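You operate a simulated robot arm through the tools that you are given. There is no shell and no other tool. Be economical: measure what you need, move in short steps, check, and stop when the job is done.

The job below is to be done with a simulated robot arm. You get a single attempt, and the scene is never put back.

TASK
Press the bush down into the grey roller hub.
Fine: table under the ram first; bush under 2.5 mm proud; lever up, table out, hub in the blue tray.

Only the result counts: the job must be done as asked and must still hold three seconds after the hand-in. Knocking over, shifting, dropping, spilling or breaking anything else fails it.

THE ROBOT
A 6-joint arm with a two-finger parallel gripper, fixed in place. Base frame: the origin is at the foot of the arm, x ahead of it, y to its left, z up; the work surface is at about z = 0. Readings come in cm, degrees, newtons and seconds.
With the tool pointing down near the work surface it reaches from about 14 to 58 cm from the base axis. Its first joint turns from -66.0 to 66.0 degrees. Payload 2.1 kg.
Tool frame: the origin (TCP) lies between the finger pads and is the grasp point; the fingertips stand 3 cm ahead of it; z points along the fingers, y is the line along which they close. Largest opening 9.4 cm; finger width 2.8, thickness 1; the body of the gripper, 5 by 9.6 cm, starts 5.5 cm behind the TCP.
Orientation is that of the tool frame in the base frame, as [roll, pitch, yaw] about the fixed x, y, z axes, in that order (R = Rz(yaw) Ry(pitch) Rx(roll)). With the fingers straight down and closing along the base's y, the tool's x points along the base's -x, its y along +y and its z along -z.

THE INTERFACE
- The arm moves only by the tool send_rows. Its argument "plan" is a list of rows, each an object of numbers (a shift or turn left out is 0, a gripper value left out holds the last): "ax", "ay", "az": the turn, a rotation vector about the base's x, y, z in degrees; "x", "y", "z": the shift along the base's x, y, z in m; "claw": the closure, from 0 (fully open) to 1 (shut). In form: [{"ax": .., "ay": .., "az": .., "x": .., "y": .., "z": .., "claw": ..}, ...]. A call has 1 to 10 rows; each row is the pose to reach, as a shift and turn from the pose commanded when the call began. A row lasts 0.2 s, in which the tool goes at most 5 cm and 8.6 degrees; a call with a longer step from one row to the next is refused whole, and so is a gripper value outside its range. A pose out of reach is approached as far as the arm can. The call stops where the force on the tool passes 90 N (or 10 N more than at its start, if that is more) or the arm is blocked; 0.2 s more then pass. The fingers move at their own pace (about 7.2 cm/s each) and stop on an object; they squeeze with about 34 N. The grip force told is the motor's: it shows also when the fingers shut on nothing. Time passes only in rows, and 0.2 s behind the last, so rows that repeat a pose let the fingers close. The reply holds the time, the measured pose of the TCP, the force on the tool along the base axes, the opening and the grip force, in the units named above and with some noise.
- Cameras (640 x 400 px; columns grow to the right, rows downward): "scene" is fixed at [5.65, -36.91, 50.4]; the picture's right is [0.78, -0.62, 0.00], its down [-0.24, -0.31, -0.92] and it looks along [0.57, 0.72, -0.39] (base axes); focal length 266 px, centre (320, 200). "wrist" rides on the gripper at [7.6, 1.4, -10.2] in the tool frame; the picture's right is [-0.18, 0.98, 0.00], its down [-0.75, -0.14, -0.64] and it looks along [-0.63, -0.12, 0.77] (tool axes); focal length 243 px, centre (320, 200). There is no depth. A picture from a camera that has moved, and an enlarged one, comes with that camera's place and axes in the base frame and with its lens.
- grab_frame(camera): a new picture of that camera. The clock stands still meanwhile.
- close_up(camera, box): a new picture of the part [left, top, right, bottom] of that camera's present view, enlarged. The clock stands still meanwhile.
- job_done(): hands the job in; it is judged then, once.

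Work in short steps. Places have to be worked out from the pictures, the camera data and where the tool is seen: move nearer, look again, correct. Check each grasp and each placing, and mend what went wrong. You have 120 turns and 76 pictures in all, those below and enlarged ones among them. Open the gripper and draw the arm clear of the work before you hand the job in, unless the task says otherwise; then end with one line.

The tools are called as name(argument=value, ...) on one line, values as JSON. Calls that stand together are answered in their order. send_rows: Moves the arm, as the interface text tells. Its arguments: {"type":"object","properties":{"plan":{"type":"array","items":{"type":"object","properties":{"ax":{"type":"number"},"ay":{"type":"number"},"az":{"type":"number"},"x":{"type":"number"},"y":{"type":"number"},"z":{"type":"number"},"claw":{"type":"number"}}}}},"required":["plan"]} The other tools are called the same way: grab_frame (camera) takes a picture; close_up (camera, box) takes an enlarged picture of a part of a camera's view; job_done () hands the job in.

At the start:

```text
time: 0.0
position: [24.57, 10.18, 47.02]
ee_rot: [-179.9, 0.0, 180.0]
ft_force: [-0.4, -0.2, -0.3]
grip_width: 9.42
finger_force: 0.0
```

scene: 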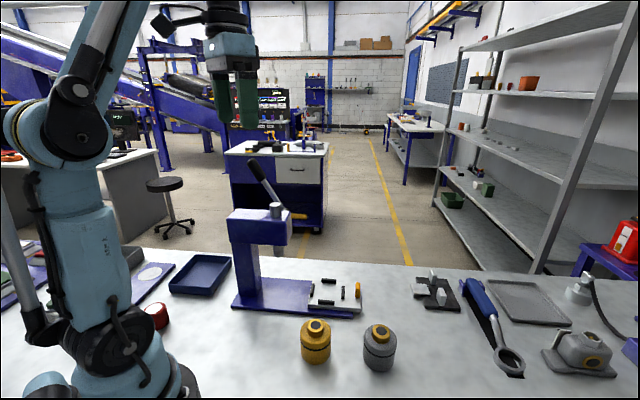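
wrist: 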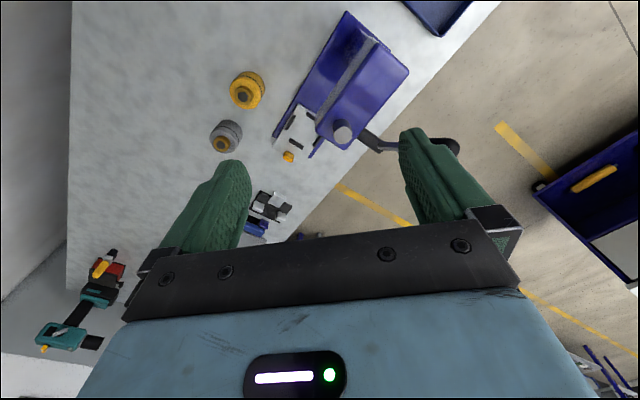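

I'll look closely at the press and the two hubs first.

close_up(camera="scene", box=[220, 150, 380, 250])

close_up(camera="scene", box=[220, 250, 420, 375])

close_up(camera="wrist", box=[190, 0, 480, 180])

```text
4.00 times, centred on (300, 200) of scene
camera zoom: at [5.65, -36.91, 50.4], right [0.78, -0.62, 0.0], down [-0.24, -0.31, -0.92], along [0.57, 0.72, -0.39], focal length 1065 px, centre (400, 200)
```

zoom: 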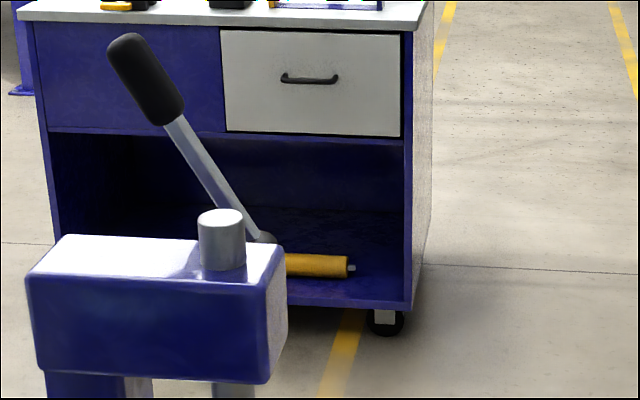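

```text
3.20 times, centred on (320, 312) of scene
camera zoom: at [5.65, -36.91, 50.4], right [0.78, -0.62, 0.0], down [-0.24, -0.31, -0.92], along [0.57, 0.72, -0.39], focal length 852 px, centre (320, -160)
```

zoom: 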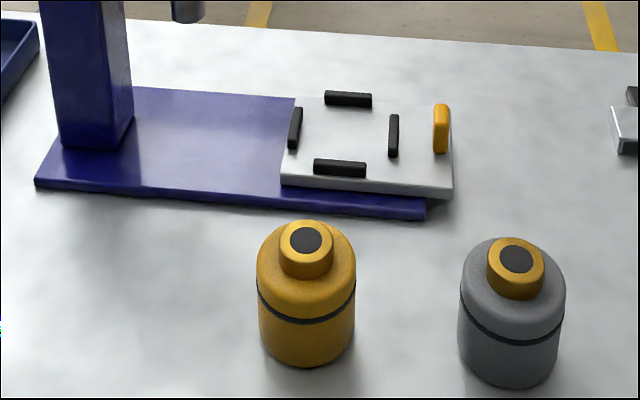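

```text
2.21 times, centred on (335, 90) of wrist
camera zoom: at [16.97, 11.68, 57.32], right [0.18, 0.98, 0.0], down [0.75, -0.14, 0.64], along [0.63, -0.12, -0.77], focal length 535 px, centre (287, 443)
```

zoom: 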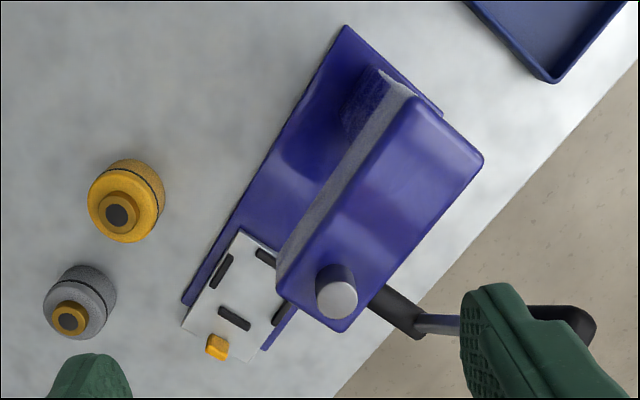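

The press runs at about 45° (ram ≈ (31.8, 12.1), nest ≈ (40.1, 3.3)), and the grey hub is near (37.8, -15), about 7 cm tall. I'll move above the grey hub and look.

send_rows(plan=[{"x": 0.013, "y": -0.025, "z": -0.025}, {"x": 0.026, "y": -0.05, "z": -0.05}, {"x": 0.04, "y": -0.076, "z": -0.08}, {"x": 0.053, "y": -0.101, "z": -0.11}, {"x": 0.066, "y": -0.126, "z": -0.14}, {"x": 0.079, "y": -0.151, "z": -0.17}, {"x": 0.092, "y": -0.176, "z": -0.2}, {"x": 0.106, "y": -0.202, "z": -0.23}, {"x": 0.119, "y": -0.227, "z": -0.26}, {"x": 0.132, "y": -0.252, "z": -0.28}])

grab_frame(camera="wrist")

```text
time: 2.2
position: [37.88, -14.94, 18.9]
ee_rot: [180.0, -0.1, -179.9]
ft_force: [0.3, 0.1, 0.0]
grip_width: 9.39
finger_force: 0.0
```

```text
70 pictures are left
camera wrist: at [30.29, -13.47, 29.24], right [0.18, 0.98, 0.0], down [0.75, -0.14, 0.64], along [0.63, -0.12, -0.77], focal length 243 px, centre (320, 200)
```

wrist: 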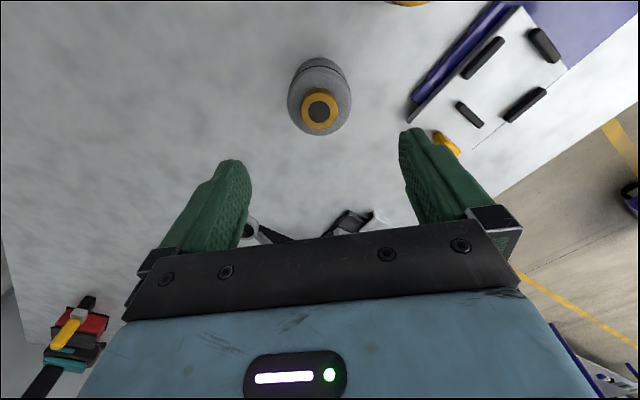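

The hub is centred near (38.1, -14.9) with a body about 6.2 cm wide, so the open fingers clear it. I'll descend to TCP z ≈ 4.6 and close.

send_rows(plan=[{"x": 0.002, "y": 0.0005, "z": -0.04}, {"x": 0.002, "y": 0.0005, "z": -0.08}, {"x": 0.002, "y": 0.0005, "z": -0.11}, {"x": 0.002, "y": 0.0005, "z": -0.13}, {"x": 0.002, "y": 0.0005, "z": -0.143}, {"x": 0.002, "y": 0.0005, "z": -0.143}])

grab_frame(camera="wrist")

close_up(camera="scene", box=[300, 250, 460, 390])

```text
time: 3.6
position: [37.98, -14.8, 4.65]
ee_rot: [180.0, -0.1, 179.9]
ft_force: [0.0, -0.4, 0.6]
grip_width: 9.38
finger_force: 0.0
```

```text
69 pictures are left
camera wrist: at [30.41, -13.4, 14.98], right [0.18, 0.98, 0.0], down [0.75, -0.14, 0.64], along [0.63, -0.12, -0.77], focal length 243 px, centre (320, 200)
```

wrist: 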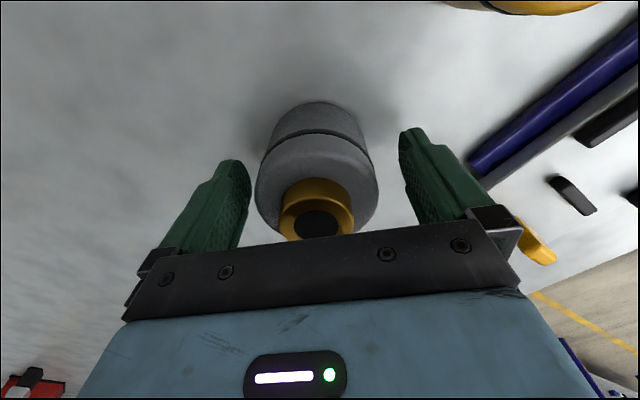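

```text
2.86 times, centred on (380, 320) of scene
camera zoom: at [5.65, -36.91, 50.4], right [0.78, -0.62, 0.0], down [-0.24, -0.31, -0.92], along [0.57, 0.72, -0.39], focal length 761 px, centre (149, -143)
```

zoom: 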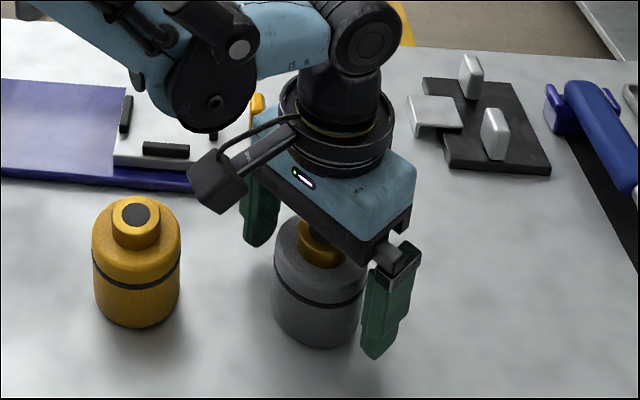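

The hub sits between the fingers, essentially centred. Closing.

send_rows(plan=[{"x": 0.001, "y": -0.0015, "claw": 0}, {"x": 0.001, "y": -0.0015, "claw": 1}, {"x": 0.001, "y": -0.0015, "claw": 1}, {"x": 0.001, "y": -0.0015, "claw": 1}, {"x": 0.001, "y": -0.0015, "claw": 1}])

```text
time: 4.8
position: [37.96, -15.01, 4.61]
ee_rot: [-179.9, 0.0, -180.0]
ft_force: [0.3, 0.4, 0.4]
grip_width: 6.16
finger_force: 34.6
```

Gripped at 6.16 cm. I'll lift straight up 8 cm, then carry it over the nest.

send_rows(plan=[{"z": 0.03}, {"z": 0.06}, {"z": 0.08}, {"x": 0.004, "y": 0.03, "z": 0.08}, {"x": 0.01, "y": 0.07, "z": 0.08}, {"x": 0.015, "y": 0.11, "z": 0.08}, {"x": 0.02, "y": 0.15, "z": 0.08}, {"x": 0.021, "y": 0.175, "z": 0.08}, {"x": 0.021, "y": 0.185, "z": 0.08}, {"x": 0.021, "y": 0.185, "z": 0.08}])

grab_frame(camera="wrist")

close_up(camera="scene", box=[220, 200, 420, 325])

```text
time: 7.0
position: [40.18, 3.48, 12.8]
ee_rot: [180.0, 0.0, -180.0]
ft_force: [0.6, 0.5, -4.6]
grip_width: 6.15
finger_force: 33.9
```

```text
67 pictures are left
camera wrist: at [32.67, 4.87, 23.05], right [0.18, 0.98, 0.0], down [0.75, -0.14, 0.64], along [0.63, -0.12, -0.77], focal length 243 px, centre (320, 200)
```

wrist: 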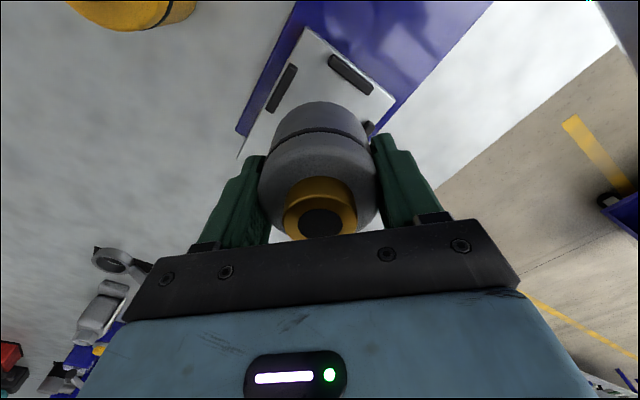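

```text
3.20 times, centred on (320, 262) of scene
camera zoom: at [5.65, -36.9, 50.4], right [0.78, -0.62, 0.0], down [-0.24, -0.31, -0.92], along [0.57, 0.72, -0.39], focal length 852 px, centre (320, 0)
```

zoom: 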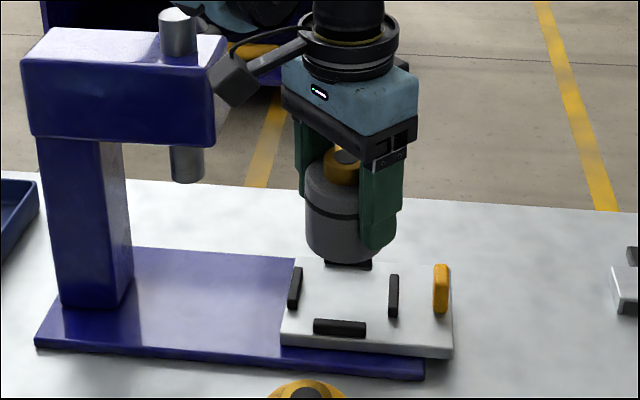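

To keep the wrist camera clear of the press head when lowering, I'll turn the tool +90° about z; the fingers still fall on the nest's open diagonals.

send_rows(plan=[{"az": 8}, {"az": 16}, {"az": 24}, {"az": 32}, {"az": 40}, {"az": 48}, {"az": 56}, {"az": 64}, {"az": 72}, {"az": 80}])

send_rows(plan=[{"az": 5}, {"az": 10, "z": -0.01}, {"az": 10, "z": -0.02}, {"az": 10, "z": -0.03}, {"az": 10, "z": -0.03}])

close_up(camera="scene", box=[290, 230, 390, 330])

grab_frame(camera="wrist")

```text
time: 9.2
position: [40.25, 3.29, 12.66]
ee_rot: [180.0, -0.1, -99.9]
ft_force: [0.9, 0.2, -3.9]
grip_width: 6.13
finger_force: 34.4
```

```text
time: 10.4
position: [40.21, 3.34, 9.5]
ee_rot: [-180.0, 0.0, -90.0]
ft_force: [0.7, -0.1, -4.9]
grip_width: 6.13
finger_force: 33.8
```

```text
4.00 times, centred on (340, 280) of scene
camera zoom: at [5.65, -36.91, 50.4], right [0.78, -0.62, 0.0], down [-0.24, -0.31, -0.92], along [0.57, 0.72, -0.39], focal length 1065 px, centre (240, -120)
```

zoom: 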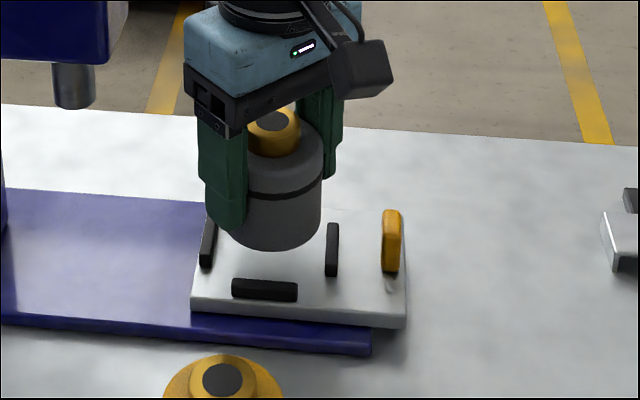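

```text
64 pictures are left
camera wrist: at [38.79, -4.28, 19.95], right [-0.98, 0.18, 0.0], down [0.14, 0.75, 0.64], along [0.12, 0.63, -0.77], focal length 243 px, centre (320, 200)
```

wrist: 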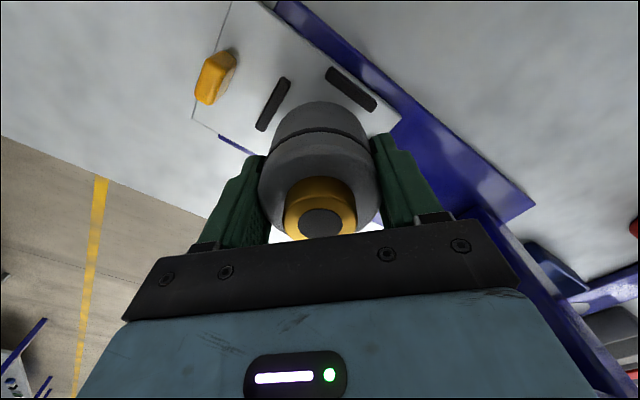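

Triangulating all four stops gives the nest centre at about (40.37, 3.64), with stop tops near z 2.4. I'll shift (+0.15, +0.22) cm and lower to just above the stops.

send_rows(plan=[{"x": 0.0015, "y": 0.0022}, {"x": 0.0015, "y": 0.0022, "z": -0.01}, {"x": 0.0015, "y": 0.0022, "z": -0.018}, {"x": 0.0015, "y": 0.0022, "z": -0.018}])

close_up(camera="scene", box=[300, 250, 380, 320])

close_up(camera="wrist", box=[180, 50, 460, 250])

```text
time: 11.4
position: [40.34, 3.49, 7.97]
ee_rot: [-180.0, 0.0, -90.0]
ft_force: [0.5, -0.2, -3.9]
grip_width: 6.13
finger_force: 34.6
```

```text
5.71 times, centred on (340, 285) of scene
camera zoom: at [5.65, -36.91, 50.4], right [0.78, -0.62, 0.0], down [-0.24, -0.31, -0.92], along [0.57, 0.72, -0.39], focal length 1522 px, centre (206, -286)
```

zoom: 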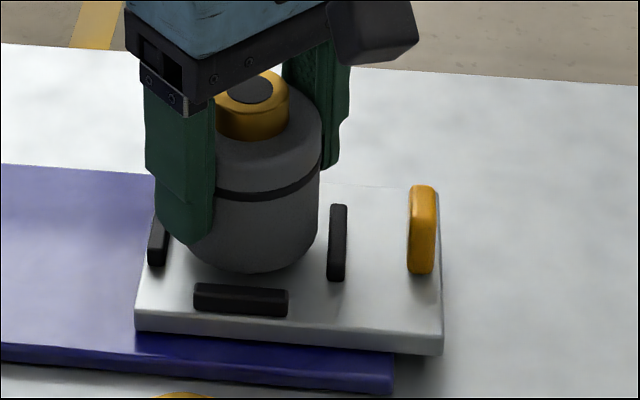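

```text
2.00 times, centred on (320, 150) of wrist
camera zoom: at [38.9, -4.02, 18.21], right [-0.98, 0.18, 0.0], down [0.14, 0.75, 0.64], along [0.12, 0.63, -0.77], focal length 485 px, centre (320, 300)
```

zoom: 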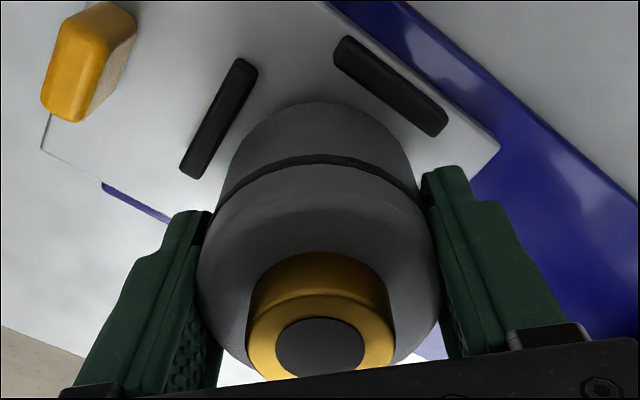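

It looks centred. I'll lower in small steps, watching the force.

send_rows(plan=[{"y": 0.0008, "z": -0.005}, {"y": 0.0008, "z": -0.01}, {"y": 0.0008, "z": -0.013}, {"y": 0.0008, "z": -0.013}])

close_up(camera="scene", box=[300, 250, 380, 320])

```text
time: 12.4
position: [40.38, 3.8, 6.61]
ee_rot: [-180.0, 0.0, -90.1]
ft_force: [-1.4, -3.7, 24.5]
grip_width: 6.12
finger_force: 33.9
```

```text
5.71 times, centred on (340, 285) of scene
camera zoom: at [5.64, -36.91, 50.4], right [0.78, -0.62, 0.0], down [-0.24, -0.31, -0.92], along [0.57, 0.72, -0.39], focal length 1522 px, centre (206, -286)
```

zoom: 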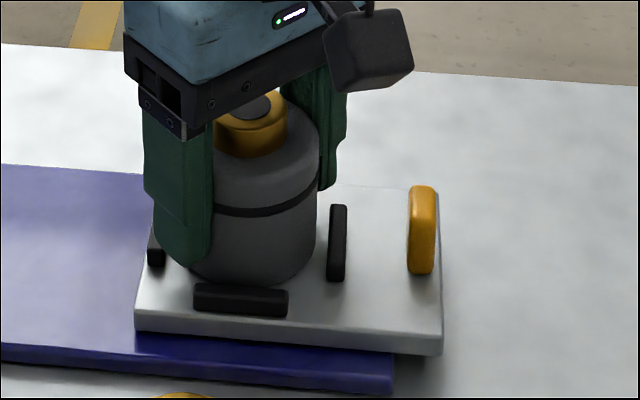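

Upward contact force appears with the hub bottom at z ≈ 2.0, consistent with it resting on the table inside the stops. I'll ease off a little, open and raise.

send_rows(plan=[{"z": 0.001}, {"z": 0.001, "claw": 0}, {"z": 0.001, "claw": 0}, {"z": 0.001, "claw": 0}, {"z": 0.001, "claw": 0}, {"z": 0.03}, {"z": 0.07}, {"z": 0.11}, {"z": 0.11, "y": -0.03}, {"z": 0.11, "y": -0.07}])

grab_frame(camera="wrist")

close_up(camera="scene", box=[300, 250, 380, 320])

```text
time: 14.6
position: [40.27, -3.22, 17.76]
ee_rot: [-180.0, 0.0, -90.0]
ft_force: [-0.1, -0.4, -0.1]
grip_width: 9.41
finger_force: 0.1
```

```text
60 pictures are left
camera wrist: at [38.91, -10.78, 28.09], right [-0.98, 0.18, 0.0], down [0.14, 0.75, 0.64], along [0.12, 0.63, -0.77], focal length 243 px, centre (320, 200)
```

wrist: 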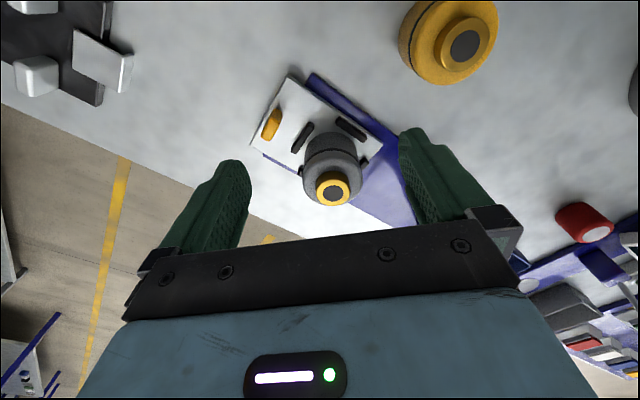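

```text
5.71 times, centred on (340, 285) of scene
camera zoom: at [5.65, -36.9, 50.4], right [0.78, -0.62, 0.0], down [-0.24, -0.31, -0.92], along [0.57, 0.72, -0.39], focal length 1522 px, centre (206, -286)
```

zoom: 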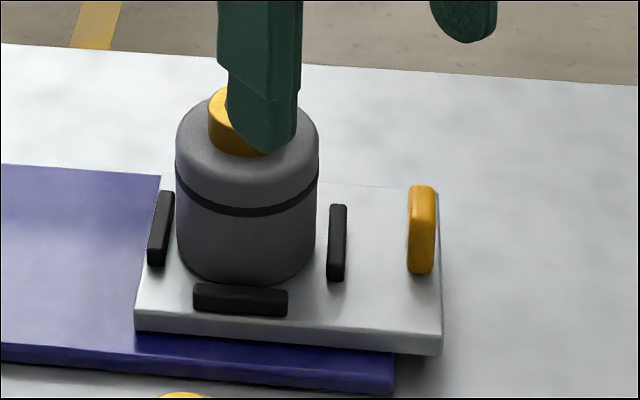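

The hub sits in the nest inside all four stops. The tab is near (46.0, -1.4, z≈3). A vertical tool would bring the forearm into the press head, so I'll grip the tab with the tool tilted, camera side up. First I'll yaw −135° while moving clear.

send_rows(plan=[{"az": -8, "x": 0.01, "y": -0.005}, {"az": -16, "x": 0.02, "y": -0.01}, {"az": -24, "x": 0.03, "y": -0.015}, {"az": -32, "x": 0.04, "y": -0.02}, {"az": -40, "x": 0.05, "y": -0.025}, {"az": -48, "x": 0.06, "y": -0.03}, {"az": -56, "x": 0.07, "y": -0.03}, {"az": -64, "x": 0.08, "y": -0.03}, {"az": -72, "x": 0.085, "y": -0.03}, {"az": -80, "x": 0.085, "y": -0.03}])

send_rows(plan=[{"az": -8}, {"az": -16}, {"az": -24}, {"az": -32}, {"az": -40}, {"az": -48}, {"az": -55}, {"az": -55}])

send_rows(plan=[{"ax": 5.66, "ay": 5.66}, {"ax": 11.3, "ay": 11.3}, {"ax": 17, "ay": 17}, {"ax": 22.6, "ay": 22.6}, {"ax": 28.3, "ay": 28.3}, {"ax": 28.3, "ay": 28.3}])

grab_frame(camera="wrist")

grab_frame(camera="scene")

```text
time: 16.8
position: [48.86, -6.18, 17.59]
ee_rot: [-180.0, 0.1, -170.2]
ft_force: [0.3, 0.1, 0.4]
grip_width: 9.4
finger_force: 0.0
```

```text
time: 18.6
position: [48.76, -6.31, 17.54]
ee_rot: [180.0, 0.1, 134.9]
ft_force: [0.4, 0.4, 1.0]
grip_width: 9.39
finger_force: 0.2
```

```text
time: 20.0
position: [48.92, -5.62, 17.48]
ee_rot: [179.4, -30.7, 135.0]
ft_force: [-1.2, 0.3, -0.8]
grip_width: 9.4
finger_force: 0.1
out of reach, approached as far as the arm can: row 4, 5, 6
```

```text
58 pictures are left
camera wrist: at [49.03, -3.71, 30.34], right [0.81, 0.58, -0.08], down [0.58, -0.8, 0.17], along [0.03, -0.18, -0.98], focal length 243 px, centre (320, 200)
```

wrist: 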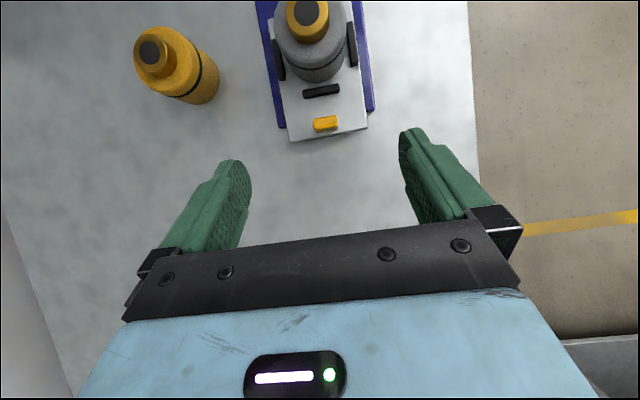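

```text
57 pictures are left
```

scene: 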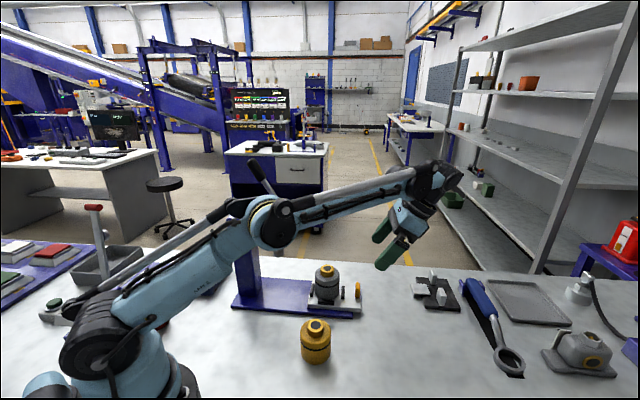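

Reach limited the tilt to about 31°, which should be enough. I'll move in and down, hovering over the tab, then re-measure.

send_rows(plan=[{"x": -0.006, "y": 0.01, "z": -0.02}, {"x": -0.012, "y": 0.02, "z": -0.04}, {"x": -0.018, "y": 0.03, "z": -0.06}, {"x": -0.022, "y": 0.036, "z": -0.08}, {"x": -0.022, "y": 0.036, "z": -0.08}])

grab_frame(camera="wrist")

close_up(camera="scene", box=[300, 220, 420, 320])

```text
time: 21.2
position: [46.7, -2.0, 9.44]
ee_rot: [179.3, -30.7, 135.0]
ft_force: [0.0, 0.7, -0.6]
grip_width: 9.36
finger_force: 0.1
```

```text
56 pictures are left
camera wrist: at [46.84, -0.05, 22.24], right [0.81, 0.58, -0.08], down [0.58, -0.8, 0.17], along [0.03, -0.18, -0.98], focal length 243 px, centre (320, 200)
```

wrist: 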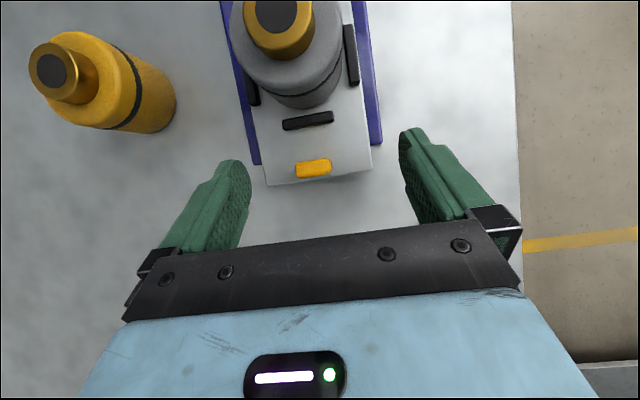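

```text
4.00 times, centred on (360, 270) of scene
camera zoom: at [5.65, -36.91, 50.4], right [0.78, -0.62, 0.0], down [-0.24, -0.31, -0.92], along [0.57, 0.72, -0.39], focal length 1065 px, centre (160, -80)
```

zoom: 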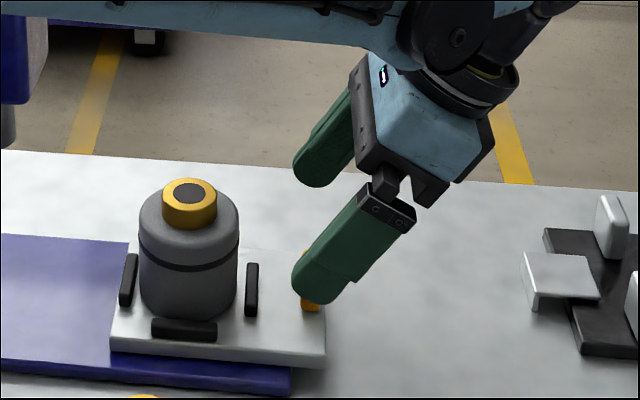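

The tab is at about (45.65, -1.65). I'll lower so the fingertip region straddles it, staying just above the plate.

send_rows(plan=[{"x": -0.0024, "y": -0.0046, "z": -0.01}, {"x": -0.0024, "y": -0.0046, "z": -0.02}, {"x": -0.0024, "y": -0.0046, "z": -0.03}, {"x": -0.0024, "y": -0.0046, "z": -0.037}, {"x": -0.0024, "y": -0.0046, "z": -0.037}])

grab_frame(camera="wrist")

close_up(camera="scene", box=[300, 240, 400, 320])

```text
time: 22.4
position: [46.51, -2.45, 5.81]
ee_rot: [179.3, -30.7, 134.9]
ft_force: [0.8, -0.1, -0.1]
grip_width: 9.38
finger_force: 0.0
```

```text
54 pictures are left
camera wrist: at [46.5, -0.66, 18.58], right [0.81, 0.58, -0.08], down [0.58, -0.8, 0.17], along [0.03, -0.18, -0.98], focal length 243 px, centre (320, 200)
```

wrist: 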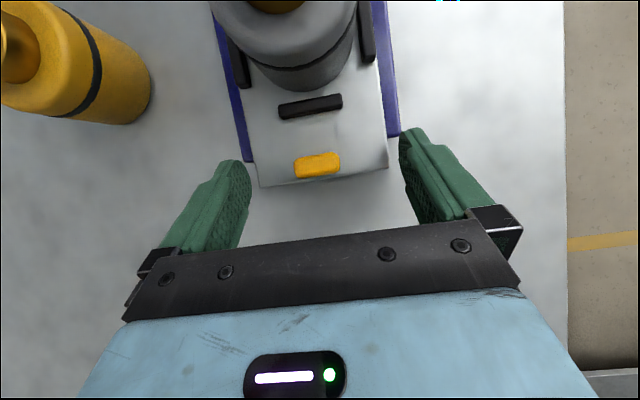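

```text
5.00 times, centred on (350, 280) of scene
camera zoom: at [5.65, -36.91, 50.4], right [0.78, -0.62, 0.0], down [-0.24, -0.31, -0.92], along [0.57, 0.72, -0.39], focal length 1332 px, centre (170, -200)
```

zoom: 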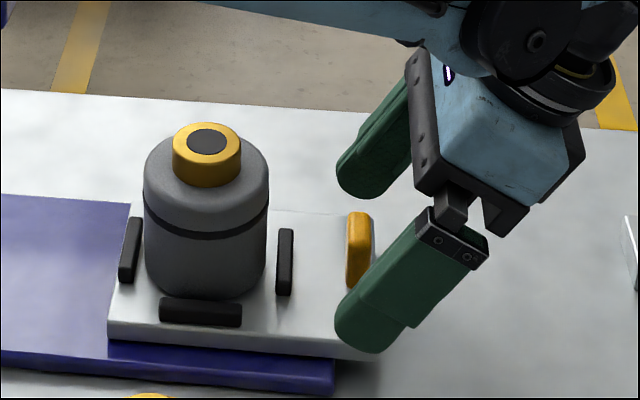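

The closed fingertips should land on the tab's sides. Closing on it.

send_rows(plan=[{"claw": 1}, {"claw": 1}, {"claw": 1}, {"claw": 1}, {"claw": 1}, {"claw": 1}])

grab_frame(camera="wrist")

close_up(camera="scene", box=[300, 240, 400, 320])

```text
time: 23.8
position: [46.4, -2.65, 5.71]
ee_rot: [179.4, -30.6, 134.9]
ft_force: [-9.9, -9.0, -2.0]
grip_width: 2.55
finger_force: 45.4
```

```text
52 pictures are left
camera wrist: at [46.49, -0.69, 18.58], right [0.81, 0.58, -0.09], down [0.58, -0.79, 0.17], along [0.03, -0.19, -0.98], focal length 243 px, centre (320, 200)
```

wrist: 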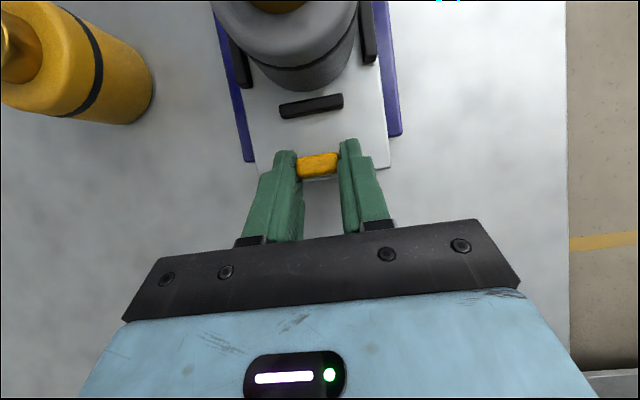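

```text
5.00 times, centred on (350, 280) of scene
camera zoom: at [5.65, -36.91, 50.4], right [0.78, -0.62, 0.0], down [-0.24, -0.31, -0.92], along [0.57, 0.72, -0.39], focal length 1332 px, centre (170, -200)
```

zoom: 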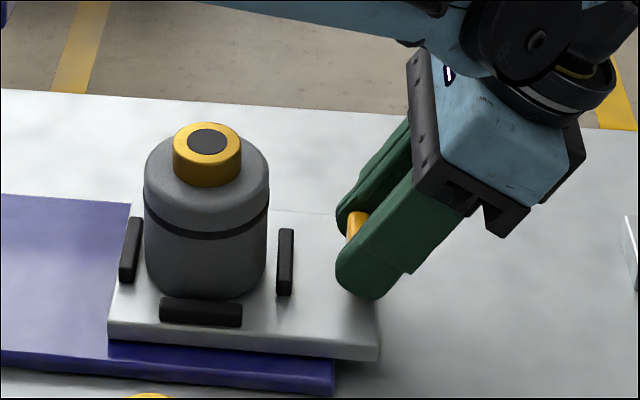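

Tab gripped at 2.55 cm. I'll slide the table in along (-0.707, 0.707), slowly, 8 cm first.

send_rows(plan=[{"x": -0.004, "y": 0.003}, {"x": -0.0095, "y": 0.0085}, {"x": -0.0167, "y": 0.0157}, {"x": -0.0237, "y": 0.0227}, {"x": -0.0308, "y": 0.0298}, {"x": -0.0379, "y": 0.0369}, {"x": -0.045, "y": 0.044}, {"x": -0.052, "y": 0.051}, {"x": -0.0576, "y": 0.0566}, {"x": -0.0576, "y": 0.0566}])

grab_frame(camera="wrist")

close_up(camera="scene", box=[220, 190, 400, 320])

```text
time: 26.0
position: [40.68, 3.22, 5.83]
ee_rot: [179.6, -30.8, 134.9]
ft_force: [-20.2, -19.0, 10.6]
grip_width: 2.55
finger_force: 44.9
```

```text
50 pictures are left
camera wrist: at [40.76, 5.11, 18.57], right [0.81, 0.58, -0.09], down [0.59, -0.79, 0.17], along [0.02, -0.19, -0.98], focal length 243 px, centre (320, 200)
```

wrist: 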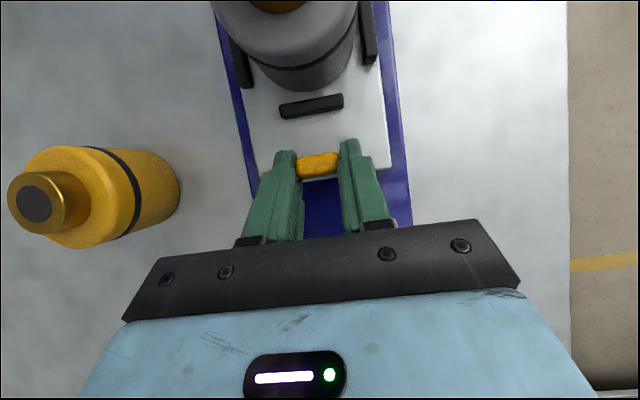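

```text
3.08 times, centred on (310, 255) of scene
camera zoom: at [5.65, -36.9, 50.4], right [0.78, -0.62, 0.0], down [-0.24, -0.31, -0.92], along [0.57, 0.72, -0.39], focal length 820 px, centre (351, 31)
```

zoom: 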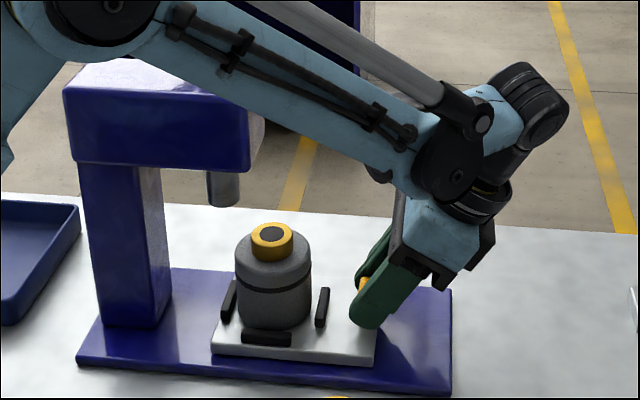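

It slid 8 cm and has about 3.9 cm left. Side force shows the real track is slightly off mine, so I'll bias toward (-, -) and continue 3 cm.

send_rows(plan=[{"x": -0.0015, "y": -0.0015}, {"x": -0.006, "y": 0.003}, {"x": -0.0115, "y": 0.0085}, {"x": -0.017, "y": 0.014}, {"x": -0.0225, "y": 0.0195}, {"x": -0.0225, "y": 0.0195}])

close_up(camera="scene", box=[220, 190, 400, 320])

grab_frame(camera="wrist")

```text
time: 27.4
position: [38.57, 5.21, 5.73]
ee_rot: [178.9, -30.7, 135.0]
ft_force: [10.5, 10.9, 13.8]
grip_width: 2.57
finger_force: 44.8
```

```text
3.08 times, centred on (310, 255) of scene
camera zoom: at [5.65, -36.9, 50.4], right [0.78, -0.62, 0.0], down [-0.24, -0.31, -0.92], along [0.57, 0.72, -0.39], focal length 820 px, centre (351, 31)
```

zoom: 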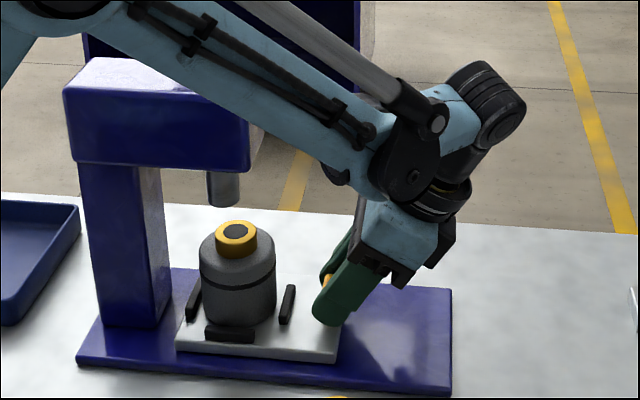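

```text
47 pictures are left
camera wrist: at [38.54, 7.11, 18.58], right [0.81, 0.58, -0.08], down [0.58, -0.8, 0.17], along [0.03, -0.18, -0.98], focal length 243 px, centre (320, 200)
```

wrist: 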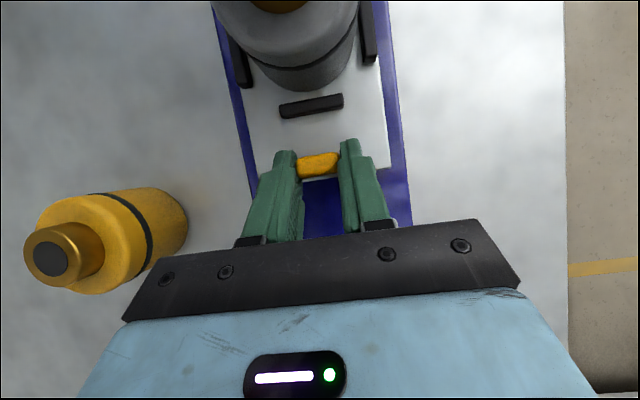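

About 0.6–0.9 cm remain. I'll push in with small rows and see whether the table meets an end stop.

send_rows(plan=[{"x": -0.001, "y": 0.003}, {"x": -0.003, "y": 0.005}, {"x": -0.005, "y": 0.0065}, {"x": -0.005, "y": 0.0065}])

close_up(camera="scene", box=[220, 190, 400, 320])

```text
time: 28.4
position: [37.98, 5.83, 5.73]
ee_rot: [179.2, -30.7, 135.0]
ft_force: [9.2, 10.9, 4.5]
grip_width: 2.57
finger_force: 45.2
```

```text
3.08 times, centred on (310, 255) of scene
camera zoom: at [5.65, -36.91, 50.4], right [0.78, -0.62, 0.0], down [-0.24, -0.31, -0.92], along [0.57, 0.72, -0.39], focal length 820 px, centre (351, 31)
```

zoom: 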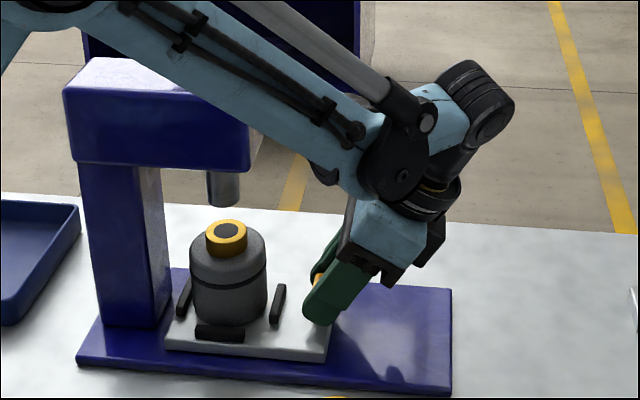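

The bush looks within about 1 mm of the ram axis. One high-zoom check before letting go.

close_up(camera="scene", box=[265, 230, 305, 270])

```text
10.00 times, centred on (285, 250) of scene
camera zoom: at [5.65, -36.91, 50.4], right [0.78, -0.62, 0.0], down [-0.24, -0.31, -0.92], along [0.57, 0.72, -0.39], focal length 2664 px, centre (670, -300)
```

zoom: 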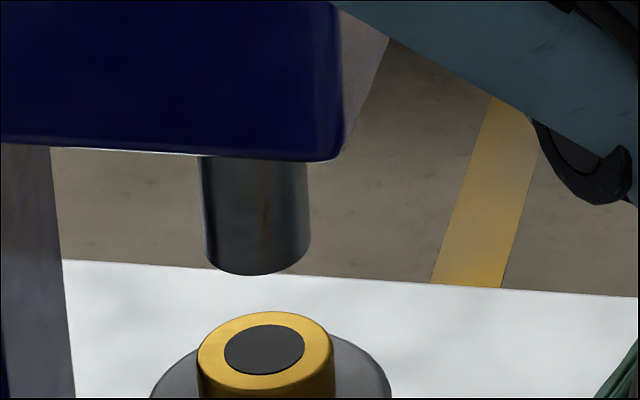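

Column check predicts 264 vs measured 265.5, so it's aligned to under 1 mm. I'll open and back away along the tool axis.

send_rows(plan=[{"x": 0.0005, "y": 0.0005}, {"x": 0.0005, "y": 0.0005, "claw": 0}, {"x": 0.0005, "y": 0.0005, "claw": 0}, {"x": 0.0005, "y": 0.0005, "claw": 0}, {"x": 0.0005, "y": 0.0005, "claw": 0}, {"x": 0.0005, "y": 0.0005, "claw": 0}, {"x": 0.011, "y": -0.01, "z": 0.025}, {"x": 0.022, "y": -0.021, "z": 0.052}, {"x": 0.037, "y": -0.035, "z": 0.085}, {"x": 0.05, "y": -0.05, "z": 0.125}])

grab_frame(camera="scene")

grab_frame(camera="wrist")

```text
time: 30.6
position: [43.03, 0.56, 18.4]
ee_rot: [179.2, -30.6, 135.0]
ft_force: [0.5, -0.1, -0.7]
grip_width: 9.39
finger_force: 0.0
```

```text
44 pictures are left
```

scene: 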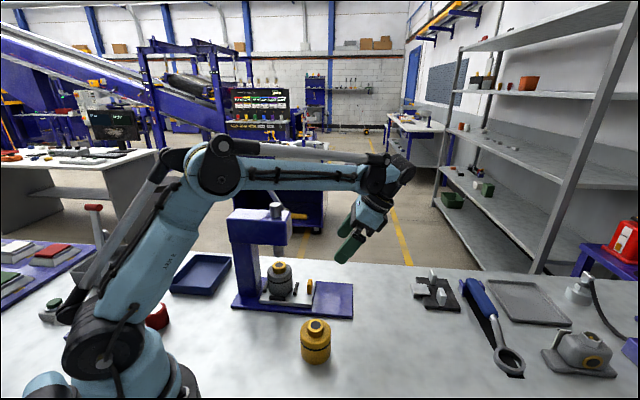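

```text
43 pictures are left
camera wrist: at [43.14, 2.48, 31.21], right [0.81, 0.58, -0.08], down [0.58, -0.8, 0.17], along [0.03, -0.18, -0.98], focal length 243 px, centre (320, 200)
```

wrist: 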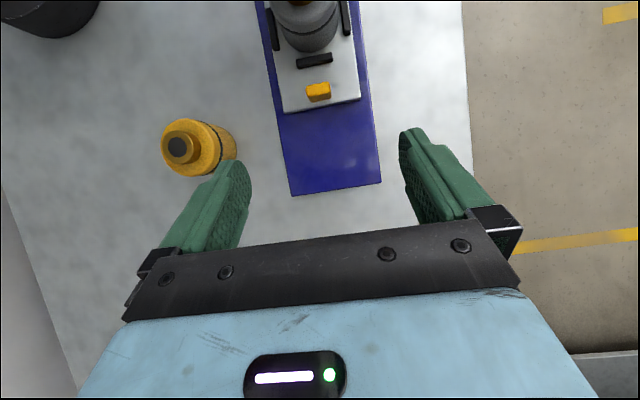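

The table is now under the ram, with the bush aligned and untouched by the gripper. I'll raise up, straighten the tool and move above the lever for a better view of it.

send_rows(plan=[{"z": 0.04}, {"z": 0.08}, {"z": 0.12, "ax": -4, "ay": -4}, {"z": 0.16, "ax": -8, "ay": -8}, {"z": 0.2, "ax": -12, "ay": -12}, {"z": 0.24, "ax": -16, "ay": -16}, {"z": 0.28, "ax": -20, "ay": -20}, {"z": 0.28, "x": -0.02, "y": 0.035, "ax": -21.7, "ay": -21.7}, {"z": 0.28, "x": -0.04, "y": 0.07, "ax": -21.7, "ay": -21.7}, {"z": 0.28, "x": -0.06, "y": 0.105, "ax": -21.7, "ay": -21.7}])

send_rows(plan=[{"x": -0.018, "y": 0.03}, {"x": -0.036, "y": 0.06}, {"x": -0.054, "y": 0.09}, {"x": -0.07, "y": 0.115}, {"x": -0.07, "y": 0.115}])

grab_frame(camera="wrist")

close_up(camera="scene", box=[220, 140, 320, 240])

```text
time: 32.8
position: [36.17, 9.13, 43.41]
ee_rot: [179.3, 0.0, 135.0]
ft_force: [0.4, 0.2, -0.2]
grip_width: 9.38
finger_force: 0.0
out of reach, approached as far as the arm can: row 5, 6, 7, 8, 9, 10
```

```text
time: 34.0
position: [29.43, 20.38, 43.54]
ee_rot: [179.3, 0.0, 135.0]
ft_force: [0.2, 0.0, -0.5]
grip_width: 9.4
finger_force: 0.1
```

```text
42 pictures are left
camera wrist: at [24.97, 26.71, 53.85], right [0.83, 0.56, 0.01], down [0.43, -0.64, 0.64], along [0.37, -0.52, -0.77], focal length 243 px, centre (320, 200)
```

wrist: 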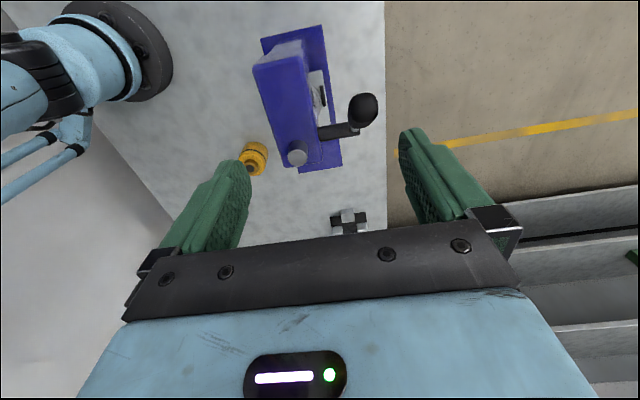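

```text
4.00 times, centred on (270, 190) of scene
camera zoom: at [5.65, -36.9, 50.4], right [0.78, -0.62, 0.0], down [-0.24, -0.31, -0.92], along [0.57, 0.72, -0.39], focal length 1065 px, centre (520, 240)
```

zoom: 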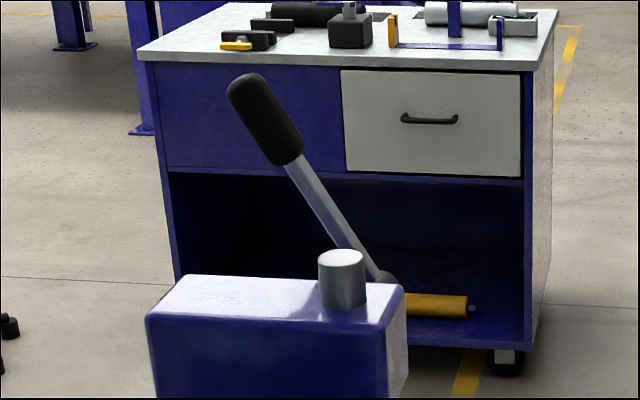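

Triangulating gives the lever pivot at ≈(37.5, 17.7, 21), the handle tip at ≈(32.0, 23.3, 33.4), and the lever plane facing the slide direction. I'll move over the upper handle at (32.65, 22.6), keep the fingers closing across it, and lower partway.

send_rows(plan=[{"x": 0.016, "y": 0.011}, {"x": 0.032, "y": 0.022}, {"x": 0.032, "y": 0.022, "z": -0.03}, {"x": 0.032, "y": 0.022, "z": -0.06}, {"x": 0.032, "y": 0.022, "z": -0.06}])

grab_frame(camera="wrist")

close_up(camera="scene", box=[200, 90, 350, 230])

```text
time: 35.2
position: [32.75, 22.59, 37.41]
ee_rot: [179.3, 0.0, 135.0]
ft_force: [0.2, -0.2, 0.0]
grip_width: 9.42
finger_force: 0.0
out of reach, approached as far as the arm can: row 1, 2
```

```text
40 pictures are left
camera wrist: at [28.34, 28.92, 47.82], right [0.83, 0.56, 0.01], down [0.43, -0.64, 0.64], along [0.37, -0.52, -0.77], focal length 243 px, centre (320, 200)
```

wrist: 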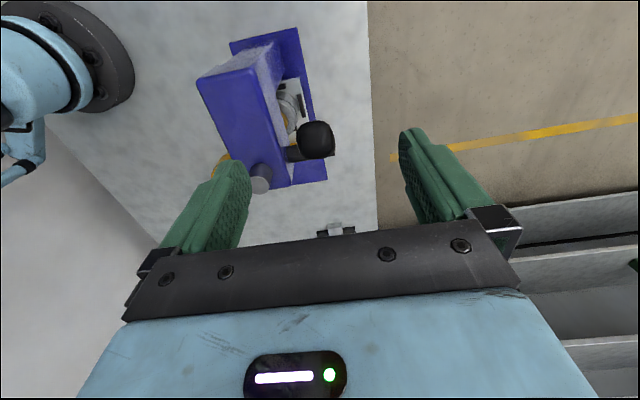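

```text
2.86 times, centred on (275, 160) of scene
camera zoom: at [5.65, -36.91, 50.4], right [0.78, -0.62, 0.0], down [-0.24, -0.31, -0.92], along [0.57, 0.72, -0.39], focal length 761 px, centre (449, 314)
```

zoom: 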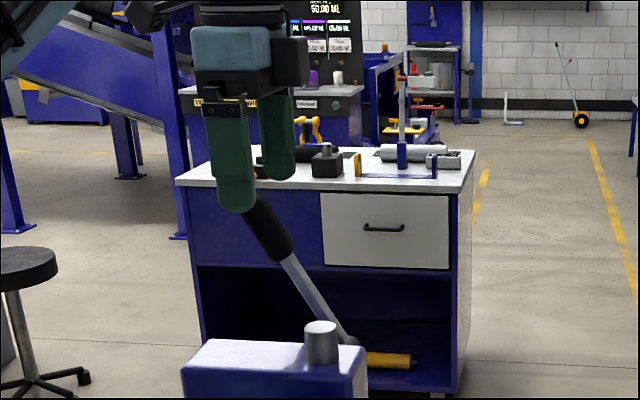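

The knob end sits midway between the fingers. I'll lower to z ≈ 31.8 and close on the handle.

send_rows(plan=[{"z": -0.02}, {"z": -0.04}, {"z": -0.056}, {"z": -0.056}, {"z": -0.056, "claw": 1}, {"z": -0.056, "claw": 1}, {"z": -0.056, "claw": 1}, {"z": -0.056, "claw": 1}])

grab_frame(camera="wrist")

close_up(camera="scene", box=[200, 110, 320, 270])

```text
time: 37.0
position: [32.67, 22.5, 31.93]
ee_rot: [179.5, -0.1, 134.9]
ft_force: [-10.3, -9.7, -6.0]
grip_width: 2.84
finger_force: 45.0
```

```text
38 pictures are left
camera wrist: at [28.3, 28.84, 42.19], right [0.83, 0.56, 0.01], down [0.43, -0.64, 0.64], along [0.37, -0.53, -0.77], focal length 243 px, centre (320, 200)
```

wrist: 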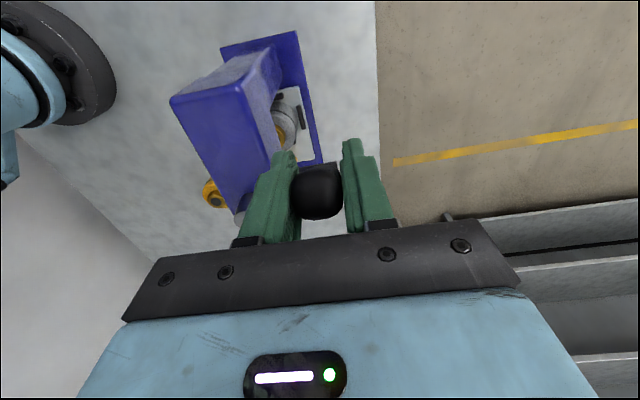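

```text
2.50 times, centred on (260, 190) of scene
camera zoom: at [5.65, -36.91, 50.4], right [0.78, -0.62, 0.0], down [-0.24, -0.31, -0.92], along [0.57, 0.72, -0.39], focal length 666 px, centre (470, 225)
```

zoom: 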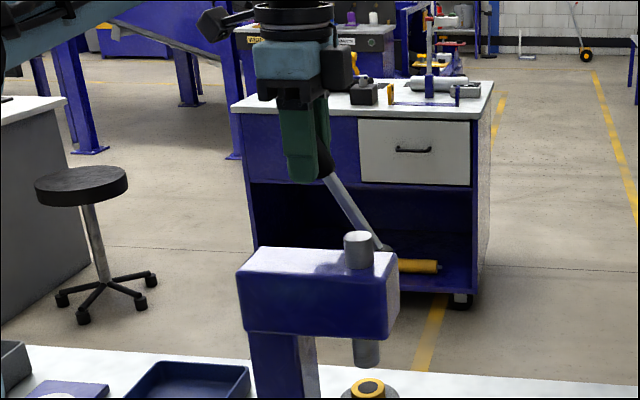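

The handle is gripped at 2.84 cm. I'll test gently: about 6° down its own lean (in and down), watching the force and the ram.

send_rows(plan=[{"x": -0.001, "y": -0.001}, {"x": -0.005, "y": 0.003, "z": -0.004}, {"x": -0.0088, "y": 0.0068, "z": -0.008}, {"x": -0.0088, "y": 0.0068, "z": -0.008}])

close_up(camera="scene", box=[200, 110, 320, 270])

```text
time: 38.0
position: [31.97, 23.28, 31.09]
ee_rot: [178.9, 0.1, 135.0]
ft_force: [22.5, 19.7, 13.4]
grip_width: 2.83
finger_force: 45.0
```

```text
2.50 times, centred on (260, 190) of scene
camera zoom: at [5.65, -36.9, 50.4], right [0.78, -0.62, 0.0], down [-0.24, -0.31, -0.92], along [0.57, 0.72, -0.39], focal length 666 px, centre (470, 225)
```

zoom: 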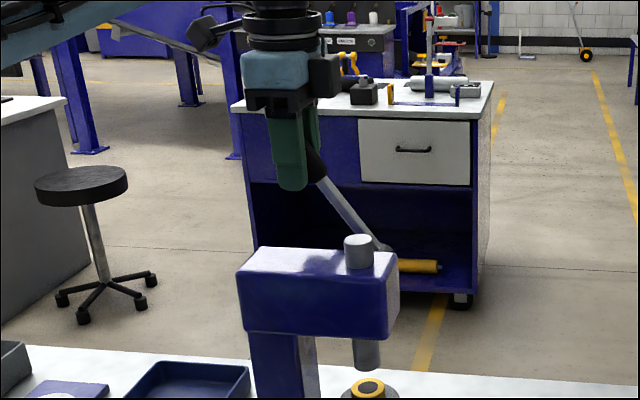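

It moves freely: the lever lowers and the ram drops about 4 mm per 6°. I'll continue along the arc to about 28° elevation, trimming the side load.

send_rows(plan=[{"x": -0.004, "y": 0.006, "z": -0.0055}, {"x": -0.0092, "y": 0.0103, "z": -0.0117}, {"x": -0.0136, "y": 0.0145, "z": -0.0184}, {"x": -0.0176, "y": 0.0183, "z": -0.0255}, {"x": -0.0211, "y": 0.0217, "z": -0.033}, {"x": -0.0244, "y": 0.0249, "z": -0.0407}, {"x": -0.0244, "y": 0.0249, "z": -0.0407}])

close_up(camera="scene", box=[200, 130, 320, 300])

grab_frame(camera="wrist")

```text
time: 39.6
position: [29.42, 25.82, 26.9]
ee_rot: [178.8, 0.0, 135.1]
ft_force: [16.2, 35.7, 18.7]
grip_width: 2.85
finger_force: 45.1
```

```text
2.35 times, centred on (260, 215) of scene
camera zoom: at [5.65, -36.9, 50.4], right [0.78, -0.62, 0.0], down [-0.24, -0.31, -0.92], along [0.57, 0.72, -0.39], focal length 627 px, centre (461, 165)
```

zoom: 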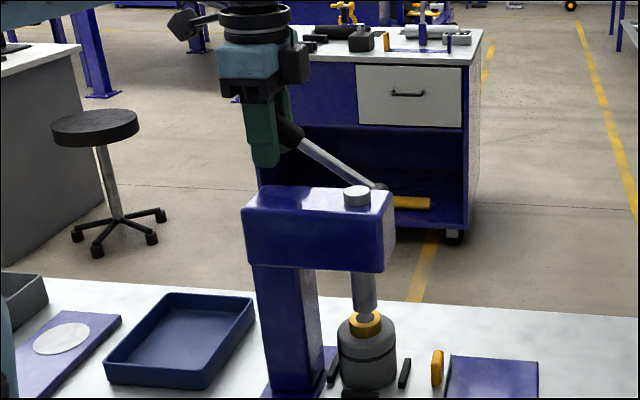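

```text
34 pictures are left
camera wrist: at [24.89, 32.1, 37.27], right [0.82, 0.57, 0.02], down [0.42, -0.64, 0.64], along [0.37, -0.52, -0.77], focal length 243 px, centre (320, 200)
```

wrist: 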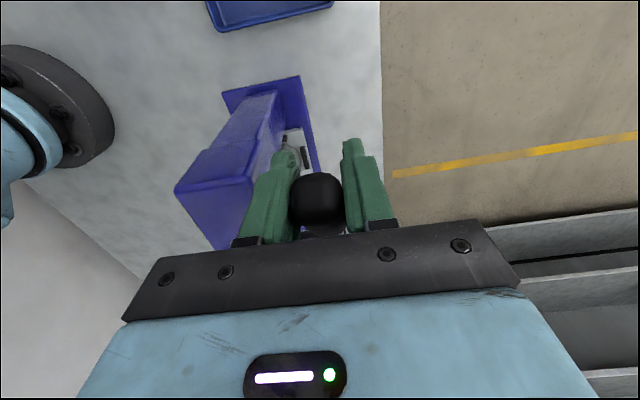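

The ram has reached the bush. I'll continue down in smaller steps to begin pressing, trimming +0.1 cm sideways.

send_rows(plan=[{"x": 0.0, "y": 0.003, "z": -0.005}, {"x": -0.0023, "y": 0.0046, "z": -0.0108}, {"x": -0.0045, "y": 0.006, "z": -0.016}, {"x": -0.0055, "y": 0.007, "z": -0.0213}, {"x": -0.0055, "y": 0.007, "z": -0.0213}])

close_up(camera="scene", box=[250, 200, 330, 300])

```text
time: 40.8
position: [28.85, 26.36, 24.68]
ee_rot: [179.2, 0.0, 135.0]
ft_force: [10.6, 26.7, 13.7]
grip_width: 2.8
finger_force: 44.7
```

```text
4.00 times, centred on (290, 250) of scene
camera zoom: at [5.65, -36.9, 50.4], right [0.78, -0.62, 0.0], down [-0.24, -0.31, -0.92], along [0.57, 0.72, -0.39], focal length 1065 px, centre (440, 0)
```

zoom: 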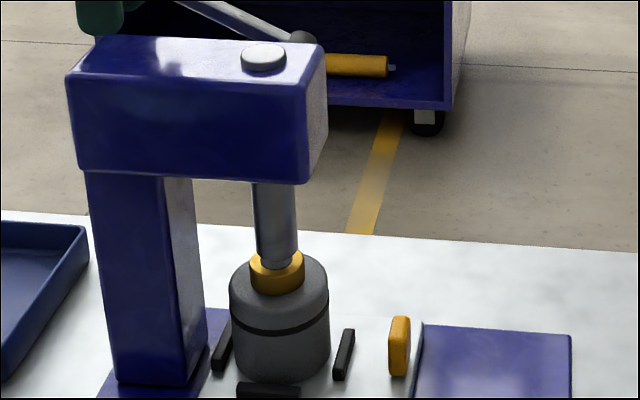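

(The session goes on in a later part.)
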